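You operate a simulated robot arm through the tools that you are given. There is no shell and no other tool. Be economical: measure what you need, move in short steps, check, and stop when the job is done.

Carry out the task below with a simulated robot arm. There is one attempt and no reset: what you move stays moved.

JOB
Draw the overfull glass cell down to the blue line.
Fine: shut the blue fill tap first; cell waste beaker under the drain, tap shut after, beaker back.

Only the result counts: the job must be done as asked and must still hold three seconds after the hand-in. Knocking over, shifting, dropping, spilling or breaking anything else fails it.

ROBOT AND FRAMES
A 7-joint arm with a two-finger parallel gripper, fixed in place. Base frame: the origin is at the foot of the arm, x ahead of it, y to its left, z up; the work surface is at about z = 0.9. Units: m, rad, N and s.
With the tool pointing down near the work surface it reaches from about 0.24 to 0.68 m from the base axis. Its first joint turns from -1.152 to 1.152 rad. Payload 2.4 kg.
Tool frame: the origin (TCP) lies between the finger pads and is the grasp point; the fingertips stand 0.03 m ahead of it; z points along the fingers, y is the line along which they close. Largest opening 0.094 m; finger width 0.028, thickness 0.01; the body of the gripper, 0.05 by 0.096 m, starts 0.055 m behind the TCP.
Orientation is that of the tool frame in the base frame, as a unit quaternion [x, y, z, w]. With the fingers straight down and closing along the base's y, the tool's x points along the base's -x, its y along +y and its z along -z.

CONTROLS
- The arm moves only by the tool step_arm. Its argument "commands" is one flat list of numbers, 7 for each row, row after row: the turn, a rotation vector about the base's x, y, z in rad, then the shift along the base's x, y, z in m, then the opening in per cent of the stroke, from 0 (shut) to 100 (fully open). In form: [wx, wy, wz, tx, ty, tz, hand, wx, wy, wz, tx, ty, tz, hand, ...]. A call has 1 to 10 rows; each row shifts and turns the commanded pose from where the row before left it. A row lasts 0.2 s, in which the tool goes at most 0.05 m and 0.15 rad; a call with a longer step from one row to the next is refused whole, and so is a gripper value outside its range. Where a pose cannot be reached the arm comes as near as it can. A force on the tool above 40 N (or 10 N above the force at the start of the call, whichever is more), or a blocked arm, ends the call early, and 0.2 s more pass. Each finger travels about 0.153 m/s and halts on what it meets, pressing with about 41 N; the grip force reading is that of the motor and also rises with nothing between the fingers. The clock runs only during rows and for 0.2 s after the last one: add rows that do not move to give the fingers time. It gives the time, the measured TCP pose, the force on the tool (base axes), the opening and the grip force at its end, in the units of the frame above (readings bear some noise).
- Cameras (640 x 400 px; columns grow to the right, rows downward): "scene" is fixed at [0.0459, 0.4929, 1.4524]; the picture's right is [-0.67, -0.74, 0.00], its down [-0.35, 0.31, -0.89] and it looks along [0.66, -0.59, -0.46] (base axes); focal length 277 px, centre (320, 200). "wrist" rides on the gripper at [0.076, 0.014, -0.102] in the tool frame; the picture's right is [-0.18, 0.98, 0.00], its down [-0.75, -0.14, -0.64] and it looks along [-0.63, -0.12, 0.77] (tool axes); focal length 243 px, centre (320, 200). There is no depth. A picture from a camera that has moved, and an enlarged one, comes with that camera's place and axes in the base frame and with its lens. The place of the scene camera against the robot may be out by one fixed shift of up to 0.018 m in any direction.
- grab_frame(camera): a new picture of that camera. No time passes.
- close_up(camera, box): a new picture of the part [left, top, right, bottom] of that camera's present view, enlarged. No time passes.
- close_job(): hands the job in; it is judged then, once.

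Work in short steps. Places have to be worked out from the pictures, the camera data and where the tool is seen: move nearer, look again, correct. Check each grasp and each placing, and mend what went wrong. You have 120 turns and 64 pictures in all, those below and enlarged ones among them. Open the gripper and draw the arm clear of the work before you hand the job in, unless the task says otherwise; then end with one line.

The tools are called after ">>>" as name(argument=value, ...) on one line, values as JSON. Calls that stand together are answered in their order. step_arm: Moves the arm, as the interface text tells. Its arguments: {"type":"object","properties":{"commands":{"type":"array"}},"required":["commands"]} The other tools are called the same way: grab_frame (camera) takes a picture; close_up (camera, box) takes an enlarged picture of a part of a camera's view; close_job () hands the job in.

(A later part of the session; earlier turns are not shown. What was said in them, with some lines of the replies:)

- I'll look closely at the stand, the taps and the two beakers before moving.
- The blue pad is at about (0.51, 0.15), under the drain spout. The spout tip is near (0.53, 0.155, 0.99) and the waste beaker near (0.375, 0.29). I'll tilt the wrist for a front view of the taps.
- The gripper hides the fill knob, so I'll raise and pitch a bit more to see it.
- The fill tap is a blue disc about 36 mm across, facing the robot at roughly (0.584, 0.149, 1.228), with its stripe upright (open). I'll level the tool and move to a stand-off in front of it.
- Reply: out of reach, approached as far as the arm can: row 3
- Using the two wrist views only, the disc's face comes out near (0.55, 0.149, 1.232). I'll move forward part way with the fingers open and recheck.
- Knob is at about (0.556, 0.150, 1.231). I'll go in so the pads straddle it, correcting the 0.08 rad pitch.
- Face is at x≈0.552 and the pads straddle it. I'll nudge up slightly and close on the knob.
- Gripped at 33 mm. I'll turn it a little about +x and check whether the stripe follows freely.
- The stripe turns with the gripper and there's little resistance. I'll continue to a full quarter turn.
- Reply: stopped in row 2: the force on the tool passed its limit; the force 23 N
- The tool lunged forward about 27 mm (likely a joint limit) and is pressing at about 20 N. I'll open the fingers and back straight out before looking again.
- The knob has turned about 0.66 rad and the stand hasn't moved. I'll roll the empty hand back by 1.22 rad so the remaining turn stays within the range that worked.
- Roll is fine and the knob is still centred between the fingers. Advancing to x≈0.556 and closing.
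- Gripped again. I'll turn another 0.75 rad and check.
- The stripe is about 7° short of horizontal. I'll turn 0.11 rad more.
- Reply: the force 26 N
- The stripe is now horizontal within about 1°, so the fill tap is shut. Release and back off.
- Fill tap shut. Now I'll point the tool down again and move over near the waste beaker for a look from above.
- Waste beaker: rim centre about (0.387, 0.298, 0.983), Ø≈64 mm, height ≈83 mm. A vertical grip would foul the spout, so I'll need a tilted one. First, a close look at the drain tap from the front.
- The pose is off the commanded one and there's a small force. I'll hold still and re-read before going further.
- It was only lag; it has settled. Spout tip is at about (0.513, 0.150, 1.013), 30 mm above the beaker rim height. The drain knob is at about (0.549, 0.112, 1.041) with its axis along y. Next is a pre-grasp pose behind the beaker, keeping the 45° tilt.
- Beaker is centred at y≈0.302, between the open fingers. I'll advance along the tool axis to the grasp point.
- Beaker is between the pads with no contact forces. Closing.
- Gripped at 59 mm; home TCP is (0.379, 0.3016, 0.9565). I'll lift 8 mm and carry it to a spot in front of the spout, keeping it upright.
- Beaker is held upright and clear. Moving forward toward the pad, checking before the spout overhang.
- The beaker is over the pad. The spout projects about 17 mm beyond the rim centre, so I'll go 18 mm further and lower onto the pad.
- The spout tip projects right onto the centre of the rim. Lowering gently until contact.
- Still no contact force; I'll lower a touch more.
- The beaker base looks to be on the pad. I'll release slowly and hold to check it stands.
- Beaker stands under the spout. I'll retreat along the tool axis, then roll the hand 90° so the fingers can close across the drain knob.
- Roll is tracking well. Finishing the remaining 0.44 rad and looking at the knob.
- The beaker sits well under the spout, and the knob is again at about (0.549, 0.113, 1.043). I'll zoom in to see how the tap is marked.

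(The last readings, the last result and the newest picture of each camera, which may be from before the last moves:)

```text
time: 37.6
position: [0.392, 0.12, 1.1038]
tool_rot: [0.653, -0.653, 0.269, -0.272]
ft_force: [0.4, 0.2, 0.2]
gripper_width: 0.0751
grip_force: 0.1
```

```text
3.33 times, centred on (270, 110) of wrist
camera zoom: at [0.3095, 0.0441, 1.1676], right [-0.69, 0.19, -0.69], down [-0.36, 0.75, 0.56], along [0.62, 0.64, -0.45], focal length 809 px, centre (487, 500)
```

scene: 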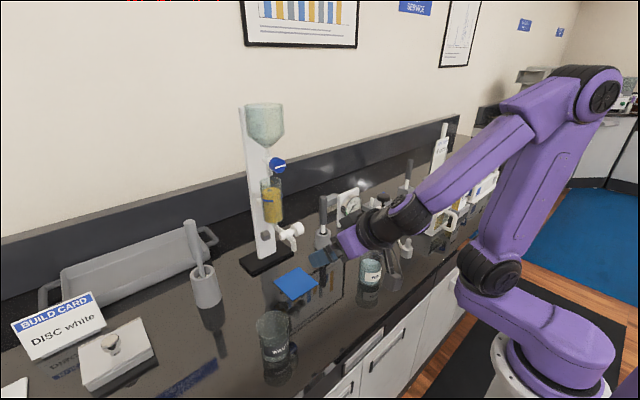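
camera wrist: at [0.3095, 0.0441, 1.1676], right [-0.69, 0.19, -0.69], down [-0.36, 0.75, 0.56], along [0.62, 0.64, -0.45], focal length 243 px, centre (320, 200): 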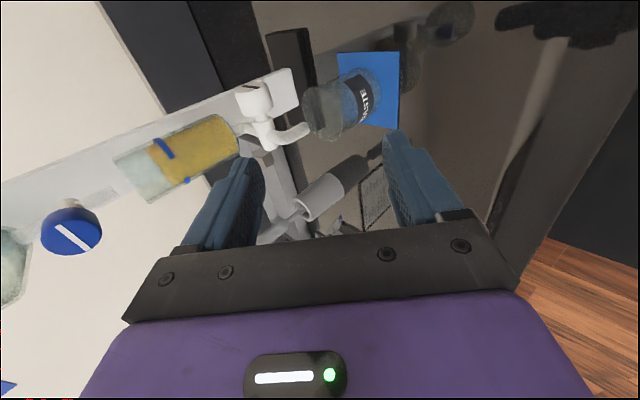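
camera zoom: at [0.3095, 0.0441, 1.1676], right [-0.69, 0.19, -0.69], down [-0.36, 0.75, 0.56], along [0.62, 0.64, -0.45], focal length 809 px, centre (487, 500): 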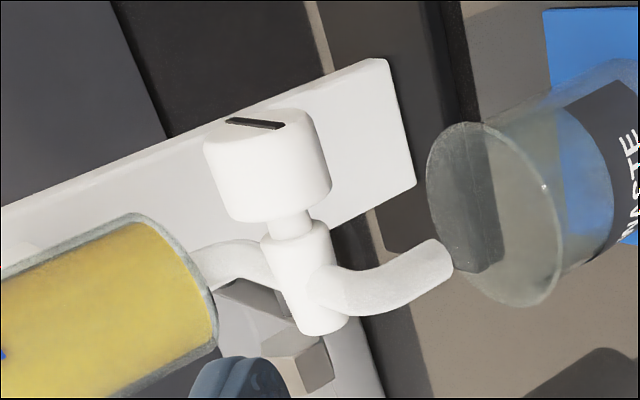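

The drain knob carries a stripe on its −y face, lying along x (shut, same convention as the fill tap). I'll move to a pre-grasp 80 mm back along the 45° tool axis.

>>> step_arm(commands=[0, 0, 0, 0.025, -0.003, -0.001, 80, 0, 0, 0, 0.025, -0.003, -0.001, 80, 0, 0, 0, 0.025, -0.003, -0.001, 80, 0, 0, 0, 0.025, -0.003, -0.001, 80, 0, 0, 0, 0, 0, 0, 80])

>>> grab_frame(camera="wrist")

```text
time: 38.8
position: [0.4918, 0.1078, 1.1004]
tool_rot: [0.653, -0.653, 0.268, -0.274]
ft_force: [-0.3, -0.9, 0.2]
gripper_width: 0.0752
grip_force: 0.1
```

```text
22 pictures are left
camera wrist: at [0.4078, 0.0319, 1.1646], right [-0.69, 0.19, -0.69], down [-0.36, 0.75, 0.56], along [0.62, 0.64, -0.45], focal length 243 px, centre (320, 200)
```

wrist: 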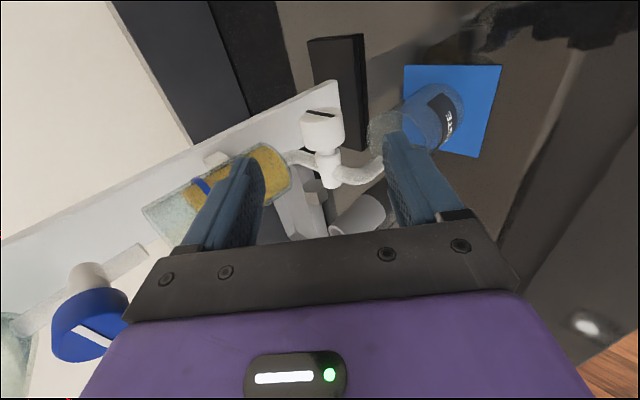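

The knob sits at (0.549, ~0.114, 1.043), as expected and on the tool axis. Advancing and then looking before closing.

>>> step_arm(commands=[0, 0, 0, 0.014, 0, -0.014, 80, 0, 0, 0, 0.014, 0.001, -0.014, 80, 0, 0, 0, 0.014, 0.001, -0.014, 80, 0, 0, 0, 0.014, 0, -0.014, 80, 0, 0, 0, 0, 0, 0, 80])

>>> grab_frame(camera="wrist")

```text
time: 40.0
position: [0.5483, 0.1117, 1.0455]
tool_rot: [-0.653, 0.653, -0.268, 0.274]
ft_force: [0.6, -0.3, -0.5]
gripper_width: 0.0752
grip_force: 0.0
```

```text
21 pictures are left
camera wrist: at [0.4646, 0.0345, 1.1082], right [-0.69, 0.19, -0.69], down [-0.36, 0.75, 0.56], along [0.62, 0.64, -0.45], focal length 243 px, centre (320, 200)
```

wrist: 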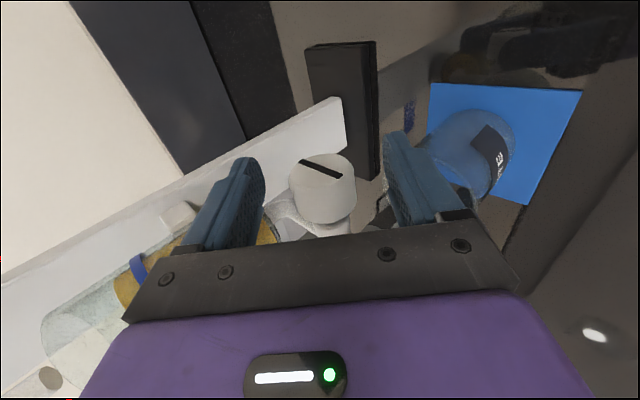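

Knob centred between the pads. Closing on it.

>>> step_arm(commands=[0, 0, 0, 0, 0, 0, 45, 0, 0, 0, 0, 0, 0, 15, 0, 0, 0, 0, 0, 0, 15])

>>> close_up(camera="scene", box=[240, 160, 340, 235])

```text
time: 40.8
position: [0.547, 0.1108, 1.0434]
tool_rot: [0.654, -0.653, 0.268, -0.272]
ft_force: [-9.2, -1.4, -8.1]
gripper_width: 0.0376
grip_force: 45.1
```

```text
5.33 times, centred on (290, 198) of scene
camera zoom: at [0.0458, 0.4929, 1.4524], right [-0.67, -0.74, 0.0], down [-0.35, 0.31, -0.89], along [0.66, -0.59, -0.46], focal length 1476 px, centre (480, 213)
```

zoom: 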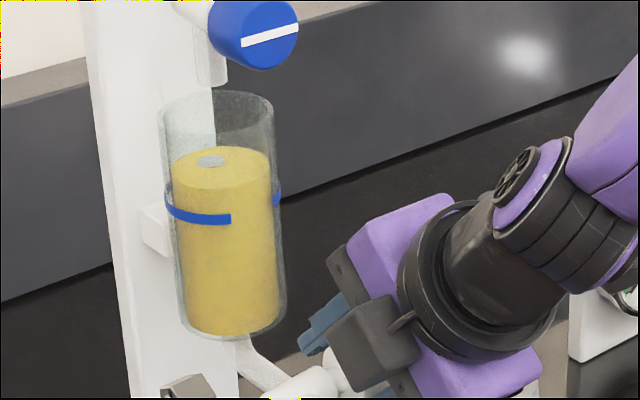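

Gripped. Liquid surface is about 31 px (of this zoom) above the line. I'll relieve the side load and turn 0.26 rad about −y, watching for flow.

>>> step_arm(commands=[0, 0, 0, -0.001, 0, -0.001, 15, 0, -0.13, 0, 0, 0, 0, 15, 0, -0.13, 0, 0, 0, 0, 15])

>>> close_up(camera="scene", box=[240, 160, 340, 235])

>>> grab_frame(camera="wrist")

```text
time: 41.6
position: [0.5458, 0.1113, 1.043]
tool_rot: [0.613, -0.611, 0.352, -0.357]
ft_force: [-19.4, -3.0, 3.7]
gripper_width: 0.0378
grip_force: 45.2
```

```text
5.33 times, centred on (290, 198) of scene
camera zoom: at [0.0452, 0.4928, 1.4525], right [-0.67, -0.74, 0.0], down [-0.35, 0.31, -0.89], along [0.66, -0.59, -0.46], focal length 1476 px, centre (480, 213)
```

zoom: 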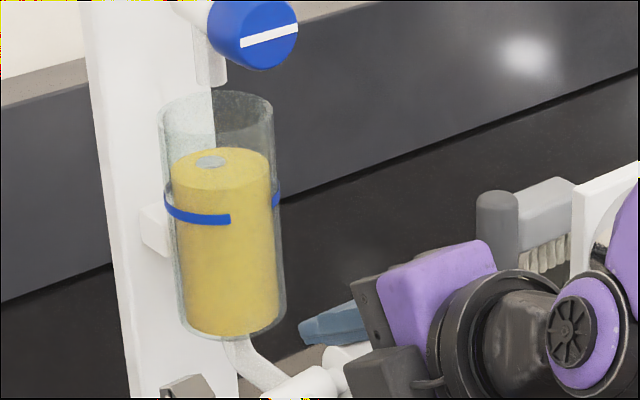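

```text
18 pictures are left
camera wrist: at [0.45, 0.0347, 1.0835], right [-0.49, 0.19, -0.85], down [-0.49, 0.75, 0.45], along [0.72, 0.64, -0.28], focal length 243 px, centre (320, 200)
```

wrist: 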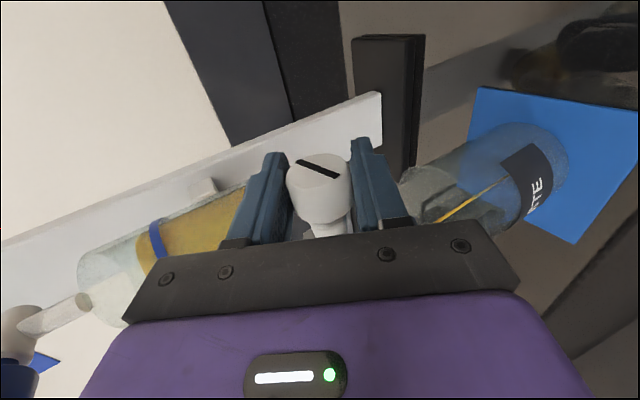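

A thin yellow stream is falling into the beaker, so the tap is slightly open. I'll hold here for a second and measure the rate.

>>> step_arm(commands=[0, 0, 0, -0.001, 0, 0, 15, 0, 0, 0, 0, 0, 0, 15, 0, 0, 0, 0, 0, 0, 15, 0, 0, 0, 0, 0, 0, 15, 0, 0, 0, 0, 0, 0, 15, 0, 0, 0, 0, 0, 0, 15, 0, 0, 0, 0, 0, 0, 15, 0, 0, 0, 0, 0, 0, 15])

>>> close_up(camera="scene", box=[240, 160, 340, 235])

```text
time: 43.4
position: [0.5466, 0.1106, 1.044]
tool_rot: [0.613, -0.612, 0.351, -0.356]
ft_force: [-3.6, -4.0, 1.8]
gripper_width: 0.0378
grip_force: 45.0
```

```text
5.33 times, centred on (290, 198) of scene
camera zoom: at [0.0458, 0.4927, 1.4525], right [-0.67, -0.74, 0.0], down [-0.35, 0.31, -0.89], along [0.66, -0.59, -0.46], focal length 1476 px, centre (480, 213)
```

zoom: 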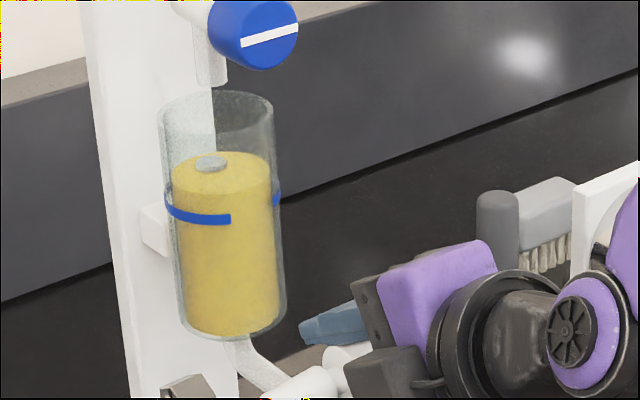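

Rate is about 2.5 px/s with some 26 px to go, which is a nice slow draw. I'll hold for about 6.6 s over three calls, then remeasure.

>>> step_arm(commands=[0, 0, 0, 0, 0, 0, 15, 0, 0, 0, 0, 0, 0, 15, 0, 0, 0, 0, 0, 0, 15, 0, 0, 0, 0, 0, 0, 15, 0, 0, 0, 0, 0, 0, 15, 0, 0, 0, 0, 0, 0, 15, 0, 0, 0, 0, 0, 0, 15, 0, 0, 0, 0, 0, 0, 15, 0, 0, 0, 0, 0, 0, 15, 0, 0, 0, 0, 0, 0, 15])

>>> step_arm(commands=[0, 0, 0, 0, 0, 0, 15, 0, 0, 0, 0, 0, 0, 15, 0, 0, 0, 0, 0, 0, 15, 0, 0, 0, 0, 0, 0, 15, 0, 0, 0, 0, 0, 0, 15, 0, 0, 0, 0, 0, 0, 15, 0, 0, 0, 0, 0, 0, 15, 0, 0, 0, 0, 0, 0, 15, 0, 0, 0, 0, 0, 0, 15, 0, 0, 0, 0, 0, 0, 15])

>>> close_up(camera="scene", box=[240, 160, 340, 235])

```text
time: 45.6
position: [0.5461, 0.111, 1.0434]
tool_rot: [-0.612, 0.613, -0.352, 0.356]
ft_force: [-0.8, -6.1, 6.2]
gripper_width: 0.038
grip_force: 44.7
```

```text
time: 47.8
position: [0.5471, 0.1102, 1.044]
tool_rot: [0.613, -0.612, 0.352, -0.356]
ft_force: [0.7, -6.8, 7.9]
gripper_width: 0.0381
grip_force: 45.3
```

```text
5.33 times, centred on (290, 198) of scene
camera zoom: at [0.0458, 0.4927, 1.4525], right [-0.67, -0.74, 0.0], down [-0.35, 0.31, -0.89], along [0.66, -0.59, -0.46], focal length 1476 px, centre (480, 213)
```

zoom: 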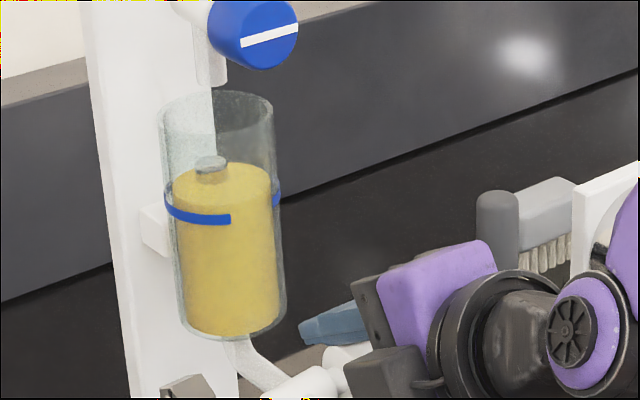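

Rate is steady at about 2.4 px/s. By ellipse geometry the surface centre is at row ≈184.5 against the line's ≈193–195. I'll run about 1.8 s more and then take a tighter zoom.

>>> step_arm(commands=[0, 0, 0, 0, 0, 0, 15, 0, 0, 0, 0, 0, 0, 15, 0, 0, 0, 0, 0, 0, 15, 0, 0, 0, 0, 0, 0, 15, 0, 0, 0, 0, 0, 0, 15, 0, 0, 0, 0, 0, 0, 15, 0, 0, 0, 0, 0, 0, 15, 0, 0, 0, 0, 0, 0, 15])

>>> close_up(camera="scene", box=[266, 182, 298, 202])

```text
time: 49.6
position: [0.5462, 0.1117, 1.0441]
tool_rot: [0.613, -0.612, 0.351, -0.355]
ft_force: [1.2, -6.0, 8.8]
gripper_width: 0.038
grip_force: 45.0
```

```text
16.00 times, centred on (282, 192) of scene
camera zoom: at [0.0458, 0.4926, 1.4525], right [-0.67, -0.74, 0.0], down [-0.35, 0.31, -0.89], along [0.66, -0.59, -0.46], focal length 4430 px, centre (928, 328)
```

zoom: 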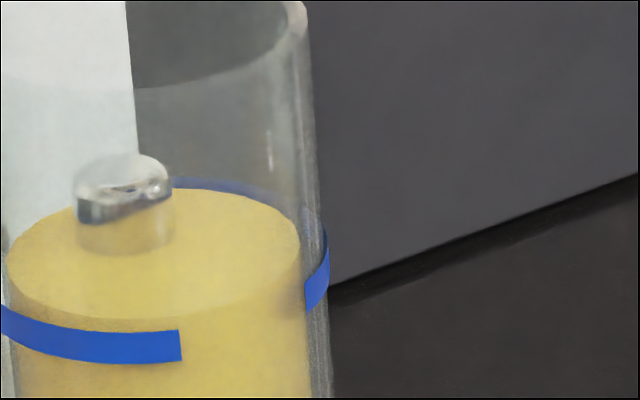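

The detailed zoom shows the surface right at the line's upper edge, about 15 px (2.8 mm) above its middle at this scale, or roughly 2 s of flow. I'll hold 1.6 s and then turn the knob back in the same call.

>>> step_arm(commands=[0, 0, 0, 0, 0, 0, 15, 0, 0, 0, 0, 0, 0, 15, 0, 0, 0, 0, 0, 0, 15, 0, 0, 0, 0, 0, 0, 15, 0, 0, 0, 0, 0, 0, 15, 0, 0, 0, 0, 0, 0, 15, 0, 0, 0, 0, 0, 0, 15, 0, 0.13, 0, 0, 0, 0, 15, 0, 0.13, 0, 0, 0, 0, 15, 0, 0.02, 0, 0, 0, 0, 15])

>>> close_up(camera="scene", box=[266, 182, 298, 202])

>>> grab_frame(camera="wrist")

```text
time: 51.8
position: [0.5468, 0.1122, 1.0445]
tool_rot: [-0.655, 0.656, -0.262, 0.268]
ft_force: [-1.6, 0.6, 16.7]
gripper_width: 0.038
grip_force: 44.9
```

```text
16.00 times, centred on (282, 192) of scene
camera zoom: at [0.0455, 0.4929, 1.4524], right [-0.67, -0.74, 0.0], down [-0.35, 0.31, -0.89], along [0.66, -0.59, -0.46], focal length 4430 px, centre (928, 328)
```

zoom: 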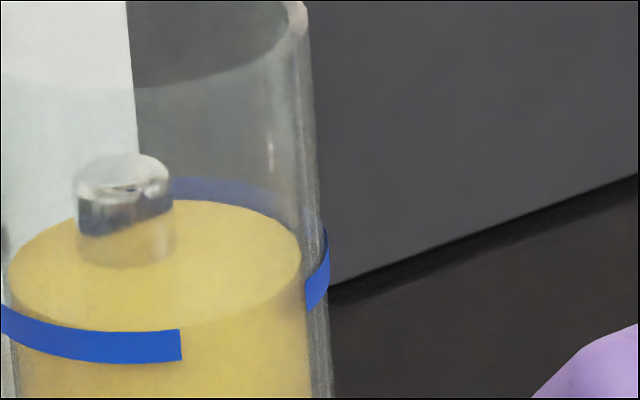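

```text
13 pictures are left
camera wrist: at [0.4646, 0.035, 1.1088], right [-0.71, 0.19, -0.68], down [-0.35, 0.75, 0.56], along [0.62, 0.64, -0.47], focal length 243 px, centre (320, 200)
```

wrist: 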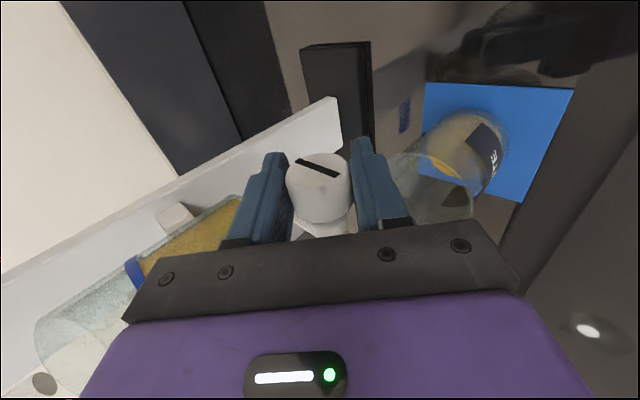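

The surface now sits within about 0.6 mm of the line's middle. I'll hold 1 s to confirm the flow has really stopped.

>>> step_arm(commands=[0, 0, 0, 0, 0, 0, 15, 0, 0, 0, 0, 0, 0, 15, 0, 0, 0, 0, 0, 0, 15, 0, 0, 0, 0, 0, 0, 15, 0, 0, 0, 0, 0, 0, 15])

>>> close_up(camera="scene", box=[266, 182, 298, 202])

```text
time: 53.0
position: [0.5462, 0.111, 1.0453]
tool_rot: [0.656, -0.655, 0.263, -0.268]
ft_force: [-0.9, 1.6, 22.1]
gripper_width: 0.0376
grip_force: 45.6
```

```text
16.00 times, centred on (282, 192) of scene
camera zoom: at [0.0455, 0.4929, 1.4524], right [-0.67, -0.74, 0.0], down [-0.35, 0.31, -0.89], along [0.66, -0.59, -0.46], focal length 4430 px, centre (928, 328)
```

zoom: 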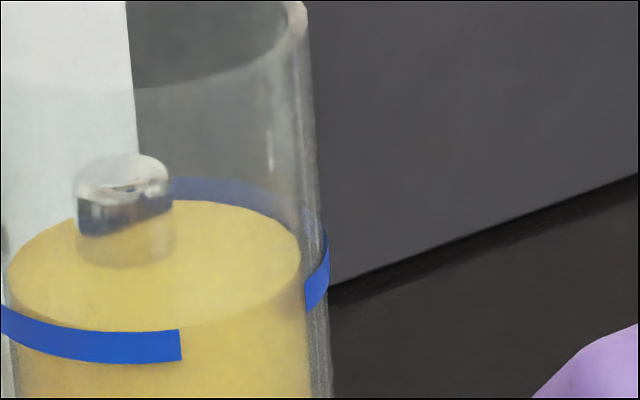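

Level is unchanged, so the tap is shut. Releasing the knob and backing straight out.

>>> step_arm(commands=[0, 0, 0, 0, 0, 0, 50, 0, 0, 0, 0, 0, 0, 80, 0, 0, 0, -0.014, -0.001, 0.014, 80, 0, 0, 0, -0.02, -0.002, 0.02, 80, 0, 0, 0, -0.025, 0, 0.025, 80, 0, 0, 0, -0.03, 0, 0.02, 80, 0, 0, 0, -0.03, 0.0, 0.0, 80, 0, 0, 0, -0.03, 0, 0, 80, 0, 0, 0, 0, 0, 0, 80])

>>> close_up(camera="wrist", box=[200, 50, 400, 190])

```text
time: 55.0
position: [0.3973, 0.1088, 1.1215]
tool_rot: [-0.656, 0.656, -0.262, 0.266]
ft_force: [0.0, 0.2, -0.2]
gripper_width: 0.0751
grip_force: 0.0
```

```text
2.86 times, centred on (300, 120) of wrist
camera zoom: at [0.3146, 0.032, 1.1856], right [-0.71, 0.19, -0.68], down [-0.35, 0.75, 0.56], along [0.62, 0.64, -0.47], focal length 693 px, centre (377, 429)
```

zoom: 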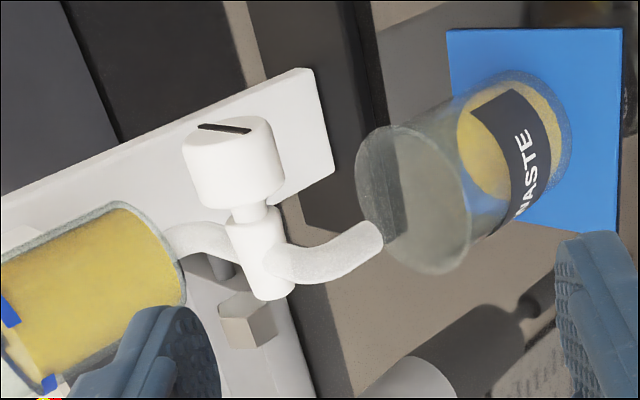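

Stripe is back to its original direction and there's no drip. I'll roll the hand back to the beaker-grasp orientation.

>>> step_arm(commands=[0.1, 0, -0.1, 0, 0.004, 0, 95, 0.1, 0, -0.1, 0, 0.004, 0, 95, 0.1, 0, -0.1, 0, 0.004, 0, 95, 0.1, 0, -0.1, 0, 0.004, 0, 95, 0.1, 0, -0.1, 0, 0.004, 0, 95, 0.1, 0, -0.1, 0, 0.004, 0, 95, 0.1, 0, -0.1, 0, 0.004, 0, 95, 0.1, 0, -0.1, 0, 0.004, 0, 95, 0.1, 0, -0.1, 0, 0.004, 0, 95, 0.1, 0, -0.1, 0, 0.004, 0, 95])

>>> step_arm(commands=[0.1, -0.02, -0.1, 0, 0, 0, 95, 0.01, 0, -0.01, 0, 0, 0, 95, 0, 0, 0, 0, 0, 0, 95])

```text
time: 57.2
position: [0.3974, 0.1487, 1.1219]
tool_rot: [-0.073, 0.92, -0.02, 0.384]
ft_force: [0.3, 0.3, -1.0]
gripper_width: 0.0893
grip_force: 0.1
```

```text
time: 58.0
position: [0.3979, 0.1474, 1.1225]
tool_rot: [-0.002, 0.919, 0.009, 0.395]
ft_force: [0.9, -0.4, 0.3]
gripper_width: 0.0896
grip_force: 0.1
```

Small orientation residuals to trim (about 0.02 rad), while moving to the pre-grasp behind the beaker.

>>> step_arm(commands=[-0.015, 0.02, -0.011, 0.009, 0.001, -0.024, 95, 0, 0, 0, 0.009, 0.001, -0.024, 95, 0, 0, 0, 0.009, 0.001, -0.025, 95, 0, 0, 0, 0.008, 0, -0.0245, 95, 0, 0, 0, 0, 0, 0, 95, 0, 0, 0, 0, 0, 0, 95])

>>> grab_frame(camera="wrist")

```text
time: 59.4
position: [0.4312, 0.1518, 1.0249]
tool_rot: [-0.001, 0.922, 0.0, 0.386]
ft_force: [0.3, -0.7, -0.6]
gripper_width: 0.0893
grip_force: 0.1
```

```text
10 pictures are left
camera wrist: at [0.3053, 0.1658, 1.0436], right [0.13, 0.98, 0.13], down [0.07, -0.14, 0.99], along [0.99, -0.12, -0.09], focal length 243 px, centre (320, 200)
```

wrist: 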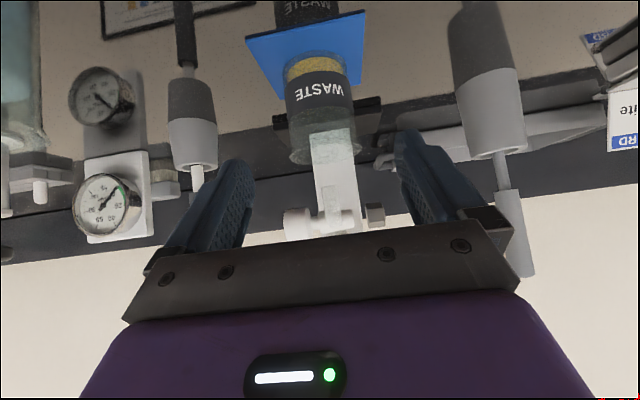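

Beaker aligned. Advancing along the tool axis to where I released it, then closing.

>>> step_arm(commands=[0, 0, 0, 0.0145, 0, -0.0145, 95, 0, 0, 0, 0.0145, 0, -0.0145, 95, 0, 0, 0, 0.0145, 0, -0.0145, 95, 0, 0, 0, 0.014, 0, -0.0135, 95, 0, 0, 0, 0.014, 0, -0.0135, 95, 0, 0, 0, 0, 0, 0, 95, 0, 0, 0, 0, 0, 0, 70, 0, 0, 0, 0, 0, 0, 50, 0, 0, 0, 0, 0, 0, 50])

```text
time: 61.4
position: [0.5035, 0.1518, 0.9544]
tool_rot: [0.0, 0.923, -0.002, 0.386]
ft_force: [0.6, -1.5, 0.7]
gripper_width: 0.0585
grip_force: 40.5
```

Gripped again at 58.5 mm. Lifting slightly, backing out from under the spout, and carrying it gently home.

>>> step_arm(commands=[0, 0, 0, 0, 0, 0.003, 50, 0, 0, 0, 0, 0, 0.004, 50, 0, 0, 0, -0.008, 0, 0, 50, 0, 0, 0, -0.014, 0, 0, 50, 0, 0, 0, -0.016, 0, 0, 50, 0, 0, 0, -0.016, 0, 0, 50, 0, 0, 0, -0.012, 0.004, 0, 50, 0, 0, 0, -0.01, 0.008, 0.002, 50, 0, 0, 0, -0.009, 0.012, 0.001, 50, 0, 0, 0, -0.008, 0.016, 0, 50])

>>> step_arm(commands=[0, 0, 0, -0.008, 0.018, 0, 50, 0, 0, 0, -0.007, 0.02, 0, 50, 0, 0, 0, -0.006, 0.02, 0, 50, 0, 0, 0, -0.005, 0.018, 0, 50, 0, 0, 0, -0.003, 0.015, 0, 50, 0, 0, 0, -0.002, 0.011, 0, 50, 0, 0, 0, 0, 0.007, 0, 50, 0, 0, 0, 0, 0.001, 0, 50, 0, 0, 0, 0, 0, 0, 50, 0, 0, 0, 0, 0, 0, 50])

>>> close_up(camera="scene", box=[220, 220, 400, 390])

```text
time: 63.6
position: [0.4103, 0.1901, 0.965]
tool_rot: [-0.001, 0.922, 0.0, 0.386]
ft_force: [-0.3, 0.6, -0.8]
gripper_width: 0.0587
grip_force: 41.1
```

```text
time: 65.8
position: [0.3802, 0.3009, 0.9642]
tool_rot: [0.0, 0.923, -0.002, 0.386]
ft_force: [-0.4, 0.4, -1.2]
gripper_width: 0.0587
grip_force: 41.2
```

```text
2.35 times, centred on (310, 305) of scene
camera zoom: at [0.0459, 0.4929, 1.4524], right [-0.67, -0.74, 0.0], down [-0.35, 0.31, -0.89], along [0.66, -0.59, -0.46], focal length 651 px, centre (344, -47)
```

zoom: 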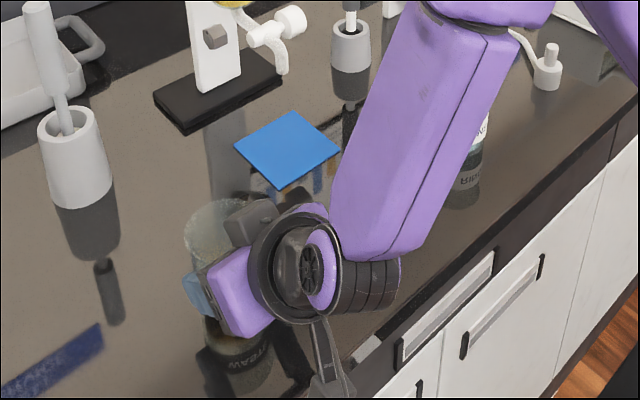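

Over its home spot at (0.380, 0.301). Lowering in small steps to about z = 0.955, then checking for contact.

>>> step_arm(commands=[0, 0, 0, 0, 0, -0.003, 50, 0, 0, 0, 0, 0, -0.003, 50, 0, 0, 0, -0.001, 0.0005, -0.002, 50, 0, 0, 0, 0, 0, -0.001, 50, 0, 0, 0, 0, 0, 0, 50])

>>> grab_frame(camera="wrist")

```text
time: 67.0
position: [0.3792, 0.3023, 0.9556]
tool_rot: [0.0, 0.922, 0.0, 0.386]
ft_force: [0.5, 0.3, -0.7]
gripper_width: 0.0583
grip_force: 41.1
```

```text
8 pictures are left
camera wrist: at [0.2515, 0.3168, 0.9743], right [0.13, 0.98, 0.13], down [0.07, -0.14, 0.99], along [0.99, -0.12, -0.09], focal length 243 px, centre (320, 200)
```

wrist: 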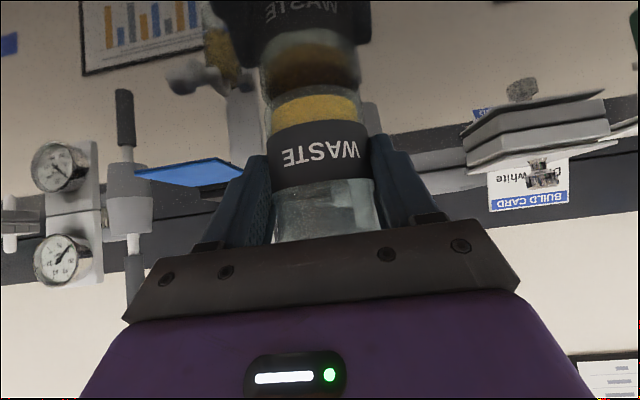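

The base and its reflection look slightly separated. I'll zoom in to judge the gap before releasing.

>>> close_up(camera="wrist", box=[240, 20, 400, 140])

```text
3.33 times, centred on (320, 80) of wrist
camera zoom: at [0.2515, 0.3168, 0.9743], right [0.13, 0.98, 0.13], down [0.07, -0.14, 0.99], along [0.99, -0.12, -0.09], focal length 809 px, centre (320, 600)
```

zoom: 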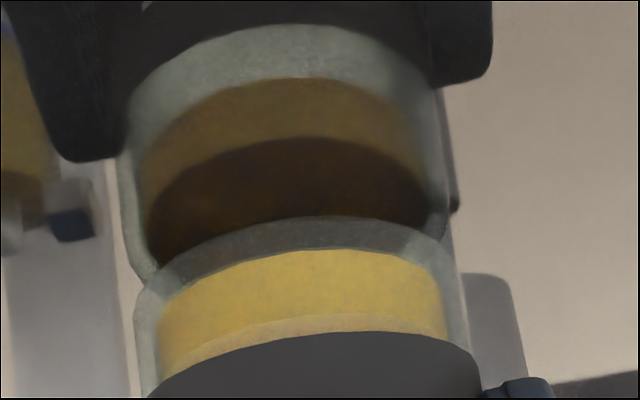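

The silhouettes meet at the left corner with only a ~1 mm gap. Lowering 1 mm more and releasing.

>>> step_arm(commands=[0, 0, 0, 0, 0, -0.001, 50, 0, 0, 0, 0, 0, 0, 50, 0, 0, 0, 0, 0, 0, 64, 0, 0, 0, 0, 0, 0, 75, 0, 0, 0, 0, 0, 0, 95, 0, 0, 0, 0, 0, 0, 95])

>>> grab_frame(camera="wrist")

```text
time: 68.4
position: [0.3802, 0.3025, 0.9552]
tool_rot: [-0.001, 0.922, 0.0, 0.386]
ft_force: [-0.2, -0.3, -0.3]
gripper_width: 0.0891
grip_force: 0.1
```

```text
6 pictures are left
camera wrist: at [0.2514, 0.3167, 0.9734], right [0.13, 0.98, 0.13], down [0.07, -0.14, 0.99], along [0.99, -0.12, -0.09], focal length 243 px, centre (320, 200)
```

wrist: 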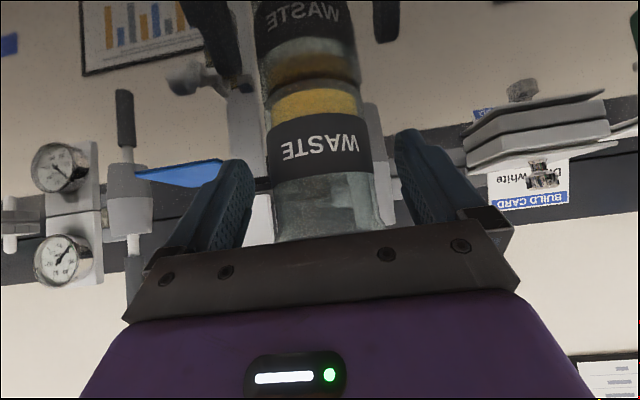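

Beaker stands upright at home. Retreating along the tool axis and then up clear of the work.

>>> step_arm(commands=[0, 0, 0, -0.015, 0, 0.015, 95, 0, 0, 0, -0.02, 0, 0.02, 95, 0, 0, 0, -0.02, 0, 0.02, 95, 0, 0, 0, -0.02, 0, 0.025, 95, 0, 0, 0, 0, -0.01, 0.04, 95, 0, 0, 0, 0, -0.02, 0.04, 95, 0, 0.1, 0, 0, -0.04, 0.02, 95, 0, 0.1, 0, 0, -0.04, 0.02, 95, 0, 0, 0, 0, 0, 0, 95, 0, 0, 0, 0, 0, 0, 95])

>>> close_up(camera="scene", box=[230, 230, 420, 390])

>>> close_up(camera="scene", box=[266, 182, 298, 202])

>>> grab_frame(camera="scene")

```text
time: 70.6
position: [0.3058, 0.1912, 1.1553]
tool_rot: [-0.001, 0.956, -0.001, 0.292]
ft_force: [-0.6, -0.2, 1.1]
gripper_width: 0.0894
grip_force: 0.1
```

```text
2.50 times, centred on (325, 310) of scene
camera zoom: at [0.0459, 0.4929, 1.4524], right [-0.67, -0.74, 0.0], down [-0.35, 0.31, -0.89], along [0.66, -0.59, -0.46], focal length 692 px, centre (308, -75)
```

zoom: 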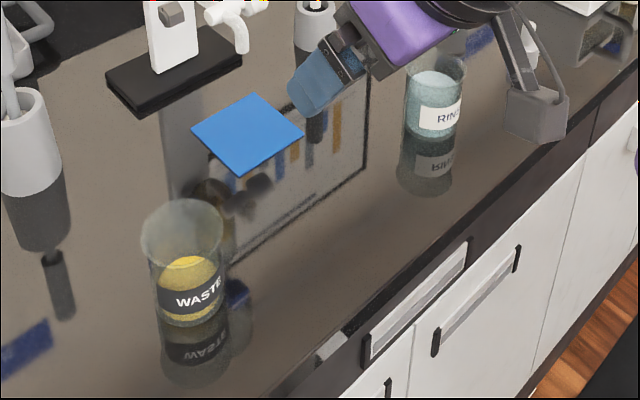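

```text
16.00 times, centred on (282, 192) of scene
camera zoom: at [0.0459, 0.4929, 1.4524], right [-0.67, -0.74, 0.0], down [-0.35, 0.31, -0.89], along [0.66, -0.59, -0.46], focal length 4430 px, centre (928, 328)
```

zoom: 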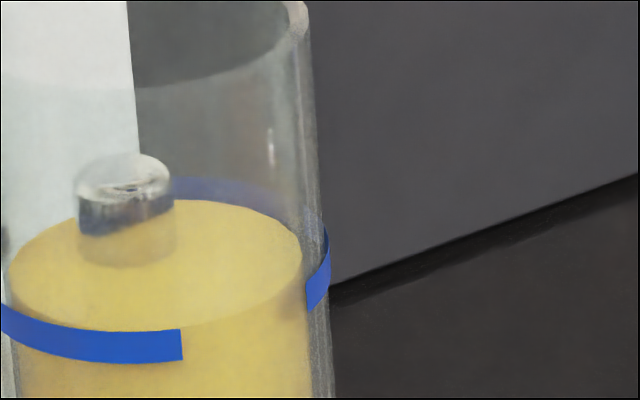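

```text
3 pictures are left
```

scene: 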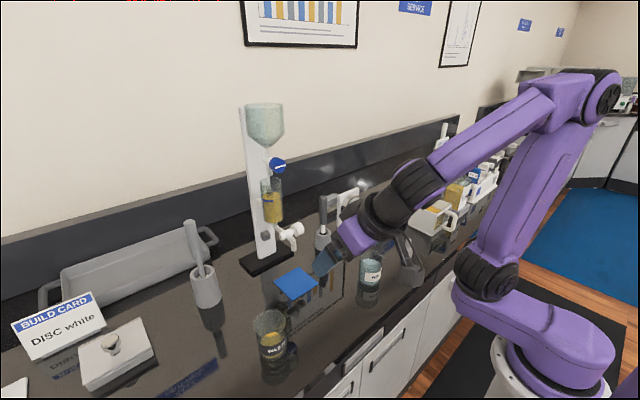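

The level is steady on the line, both taps are shut, and the beaker is back within about 5 mm of where it stood. The gripper is open and clear, so I'm handing in.

>>> close_job()

```text
The job is handed in.
```

The cell is drawn down to the blue line, with both the fill and drain taps shut. The waste beaker is back within about 5 mm of its original spot, and I saw no spills or knocks.
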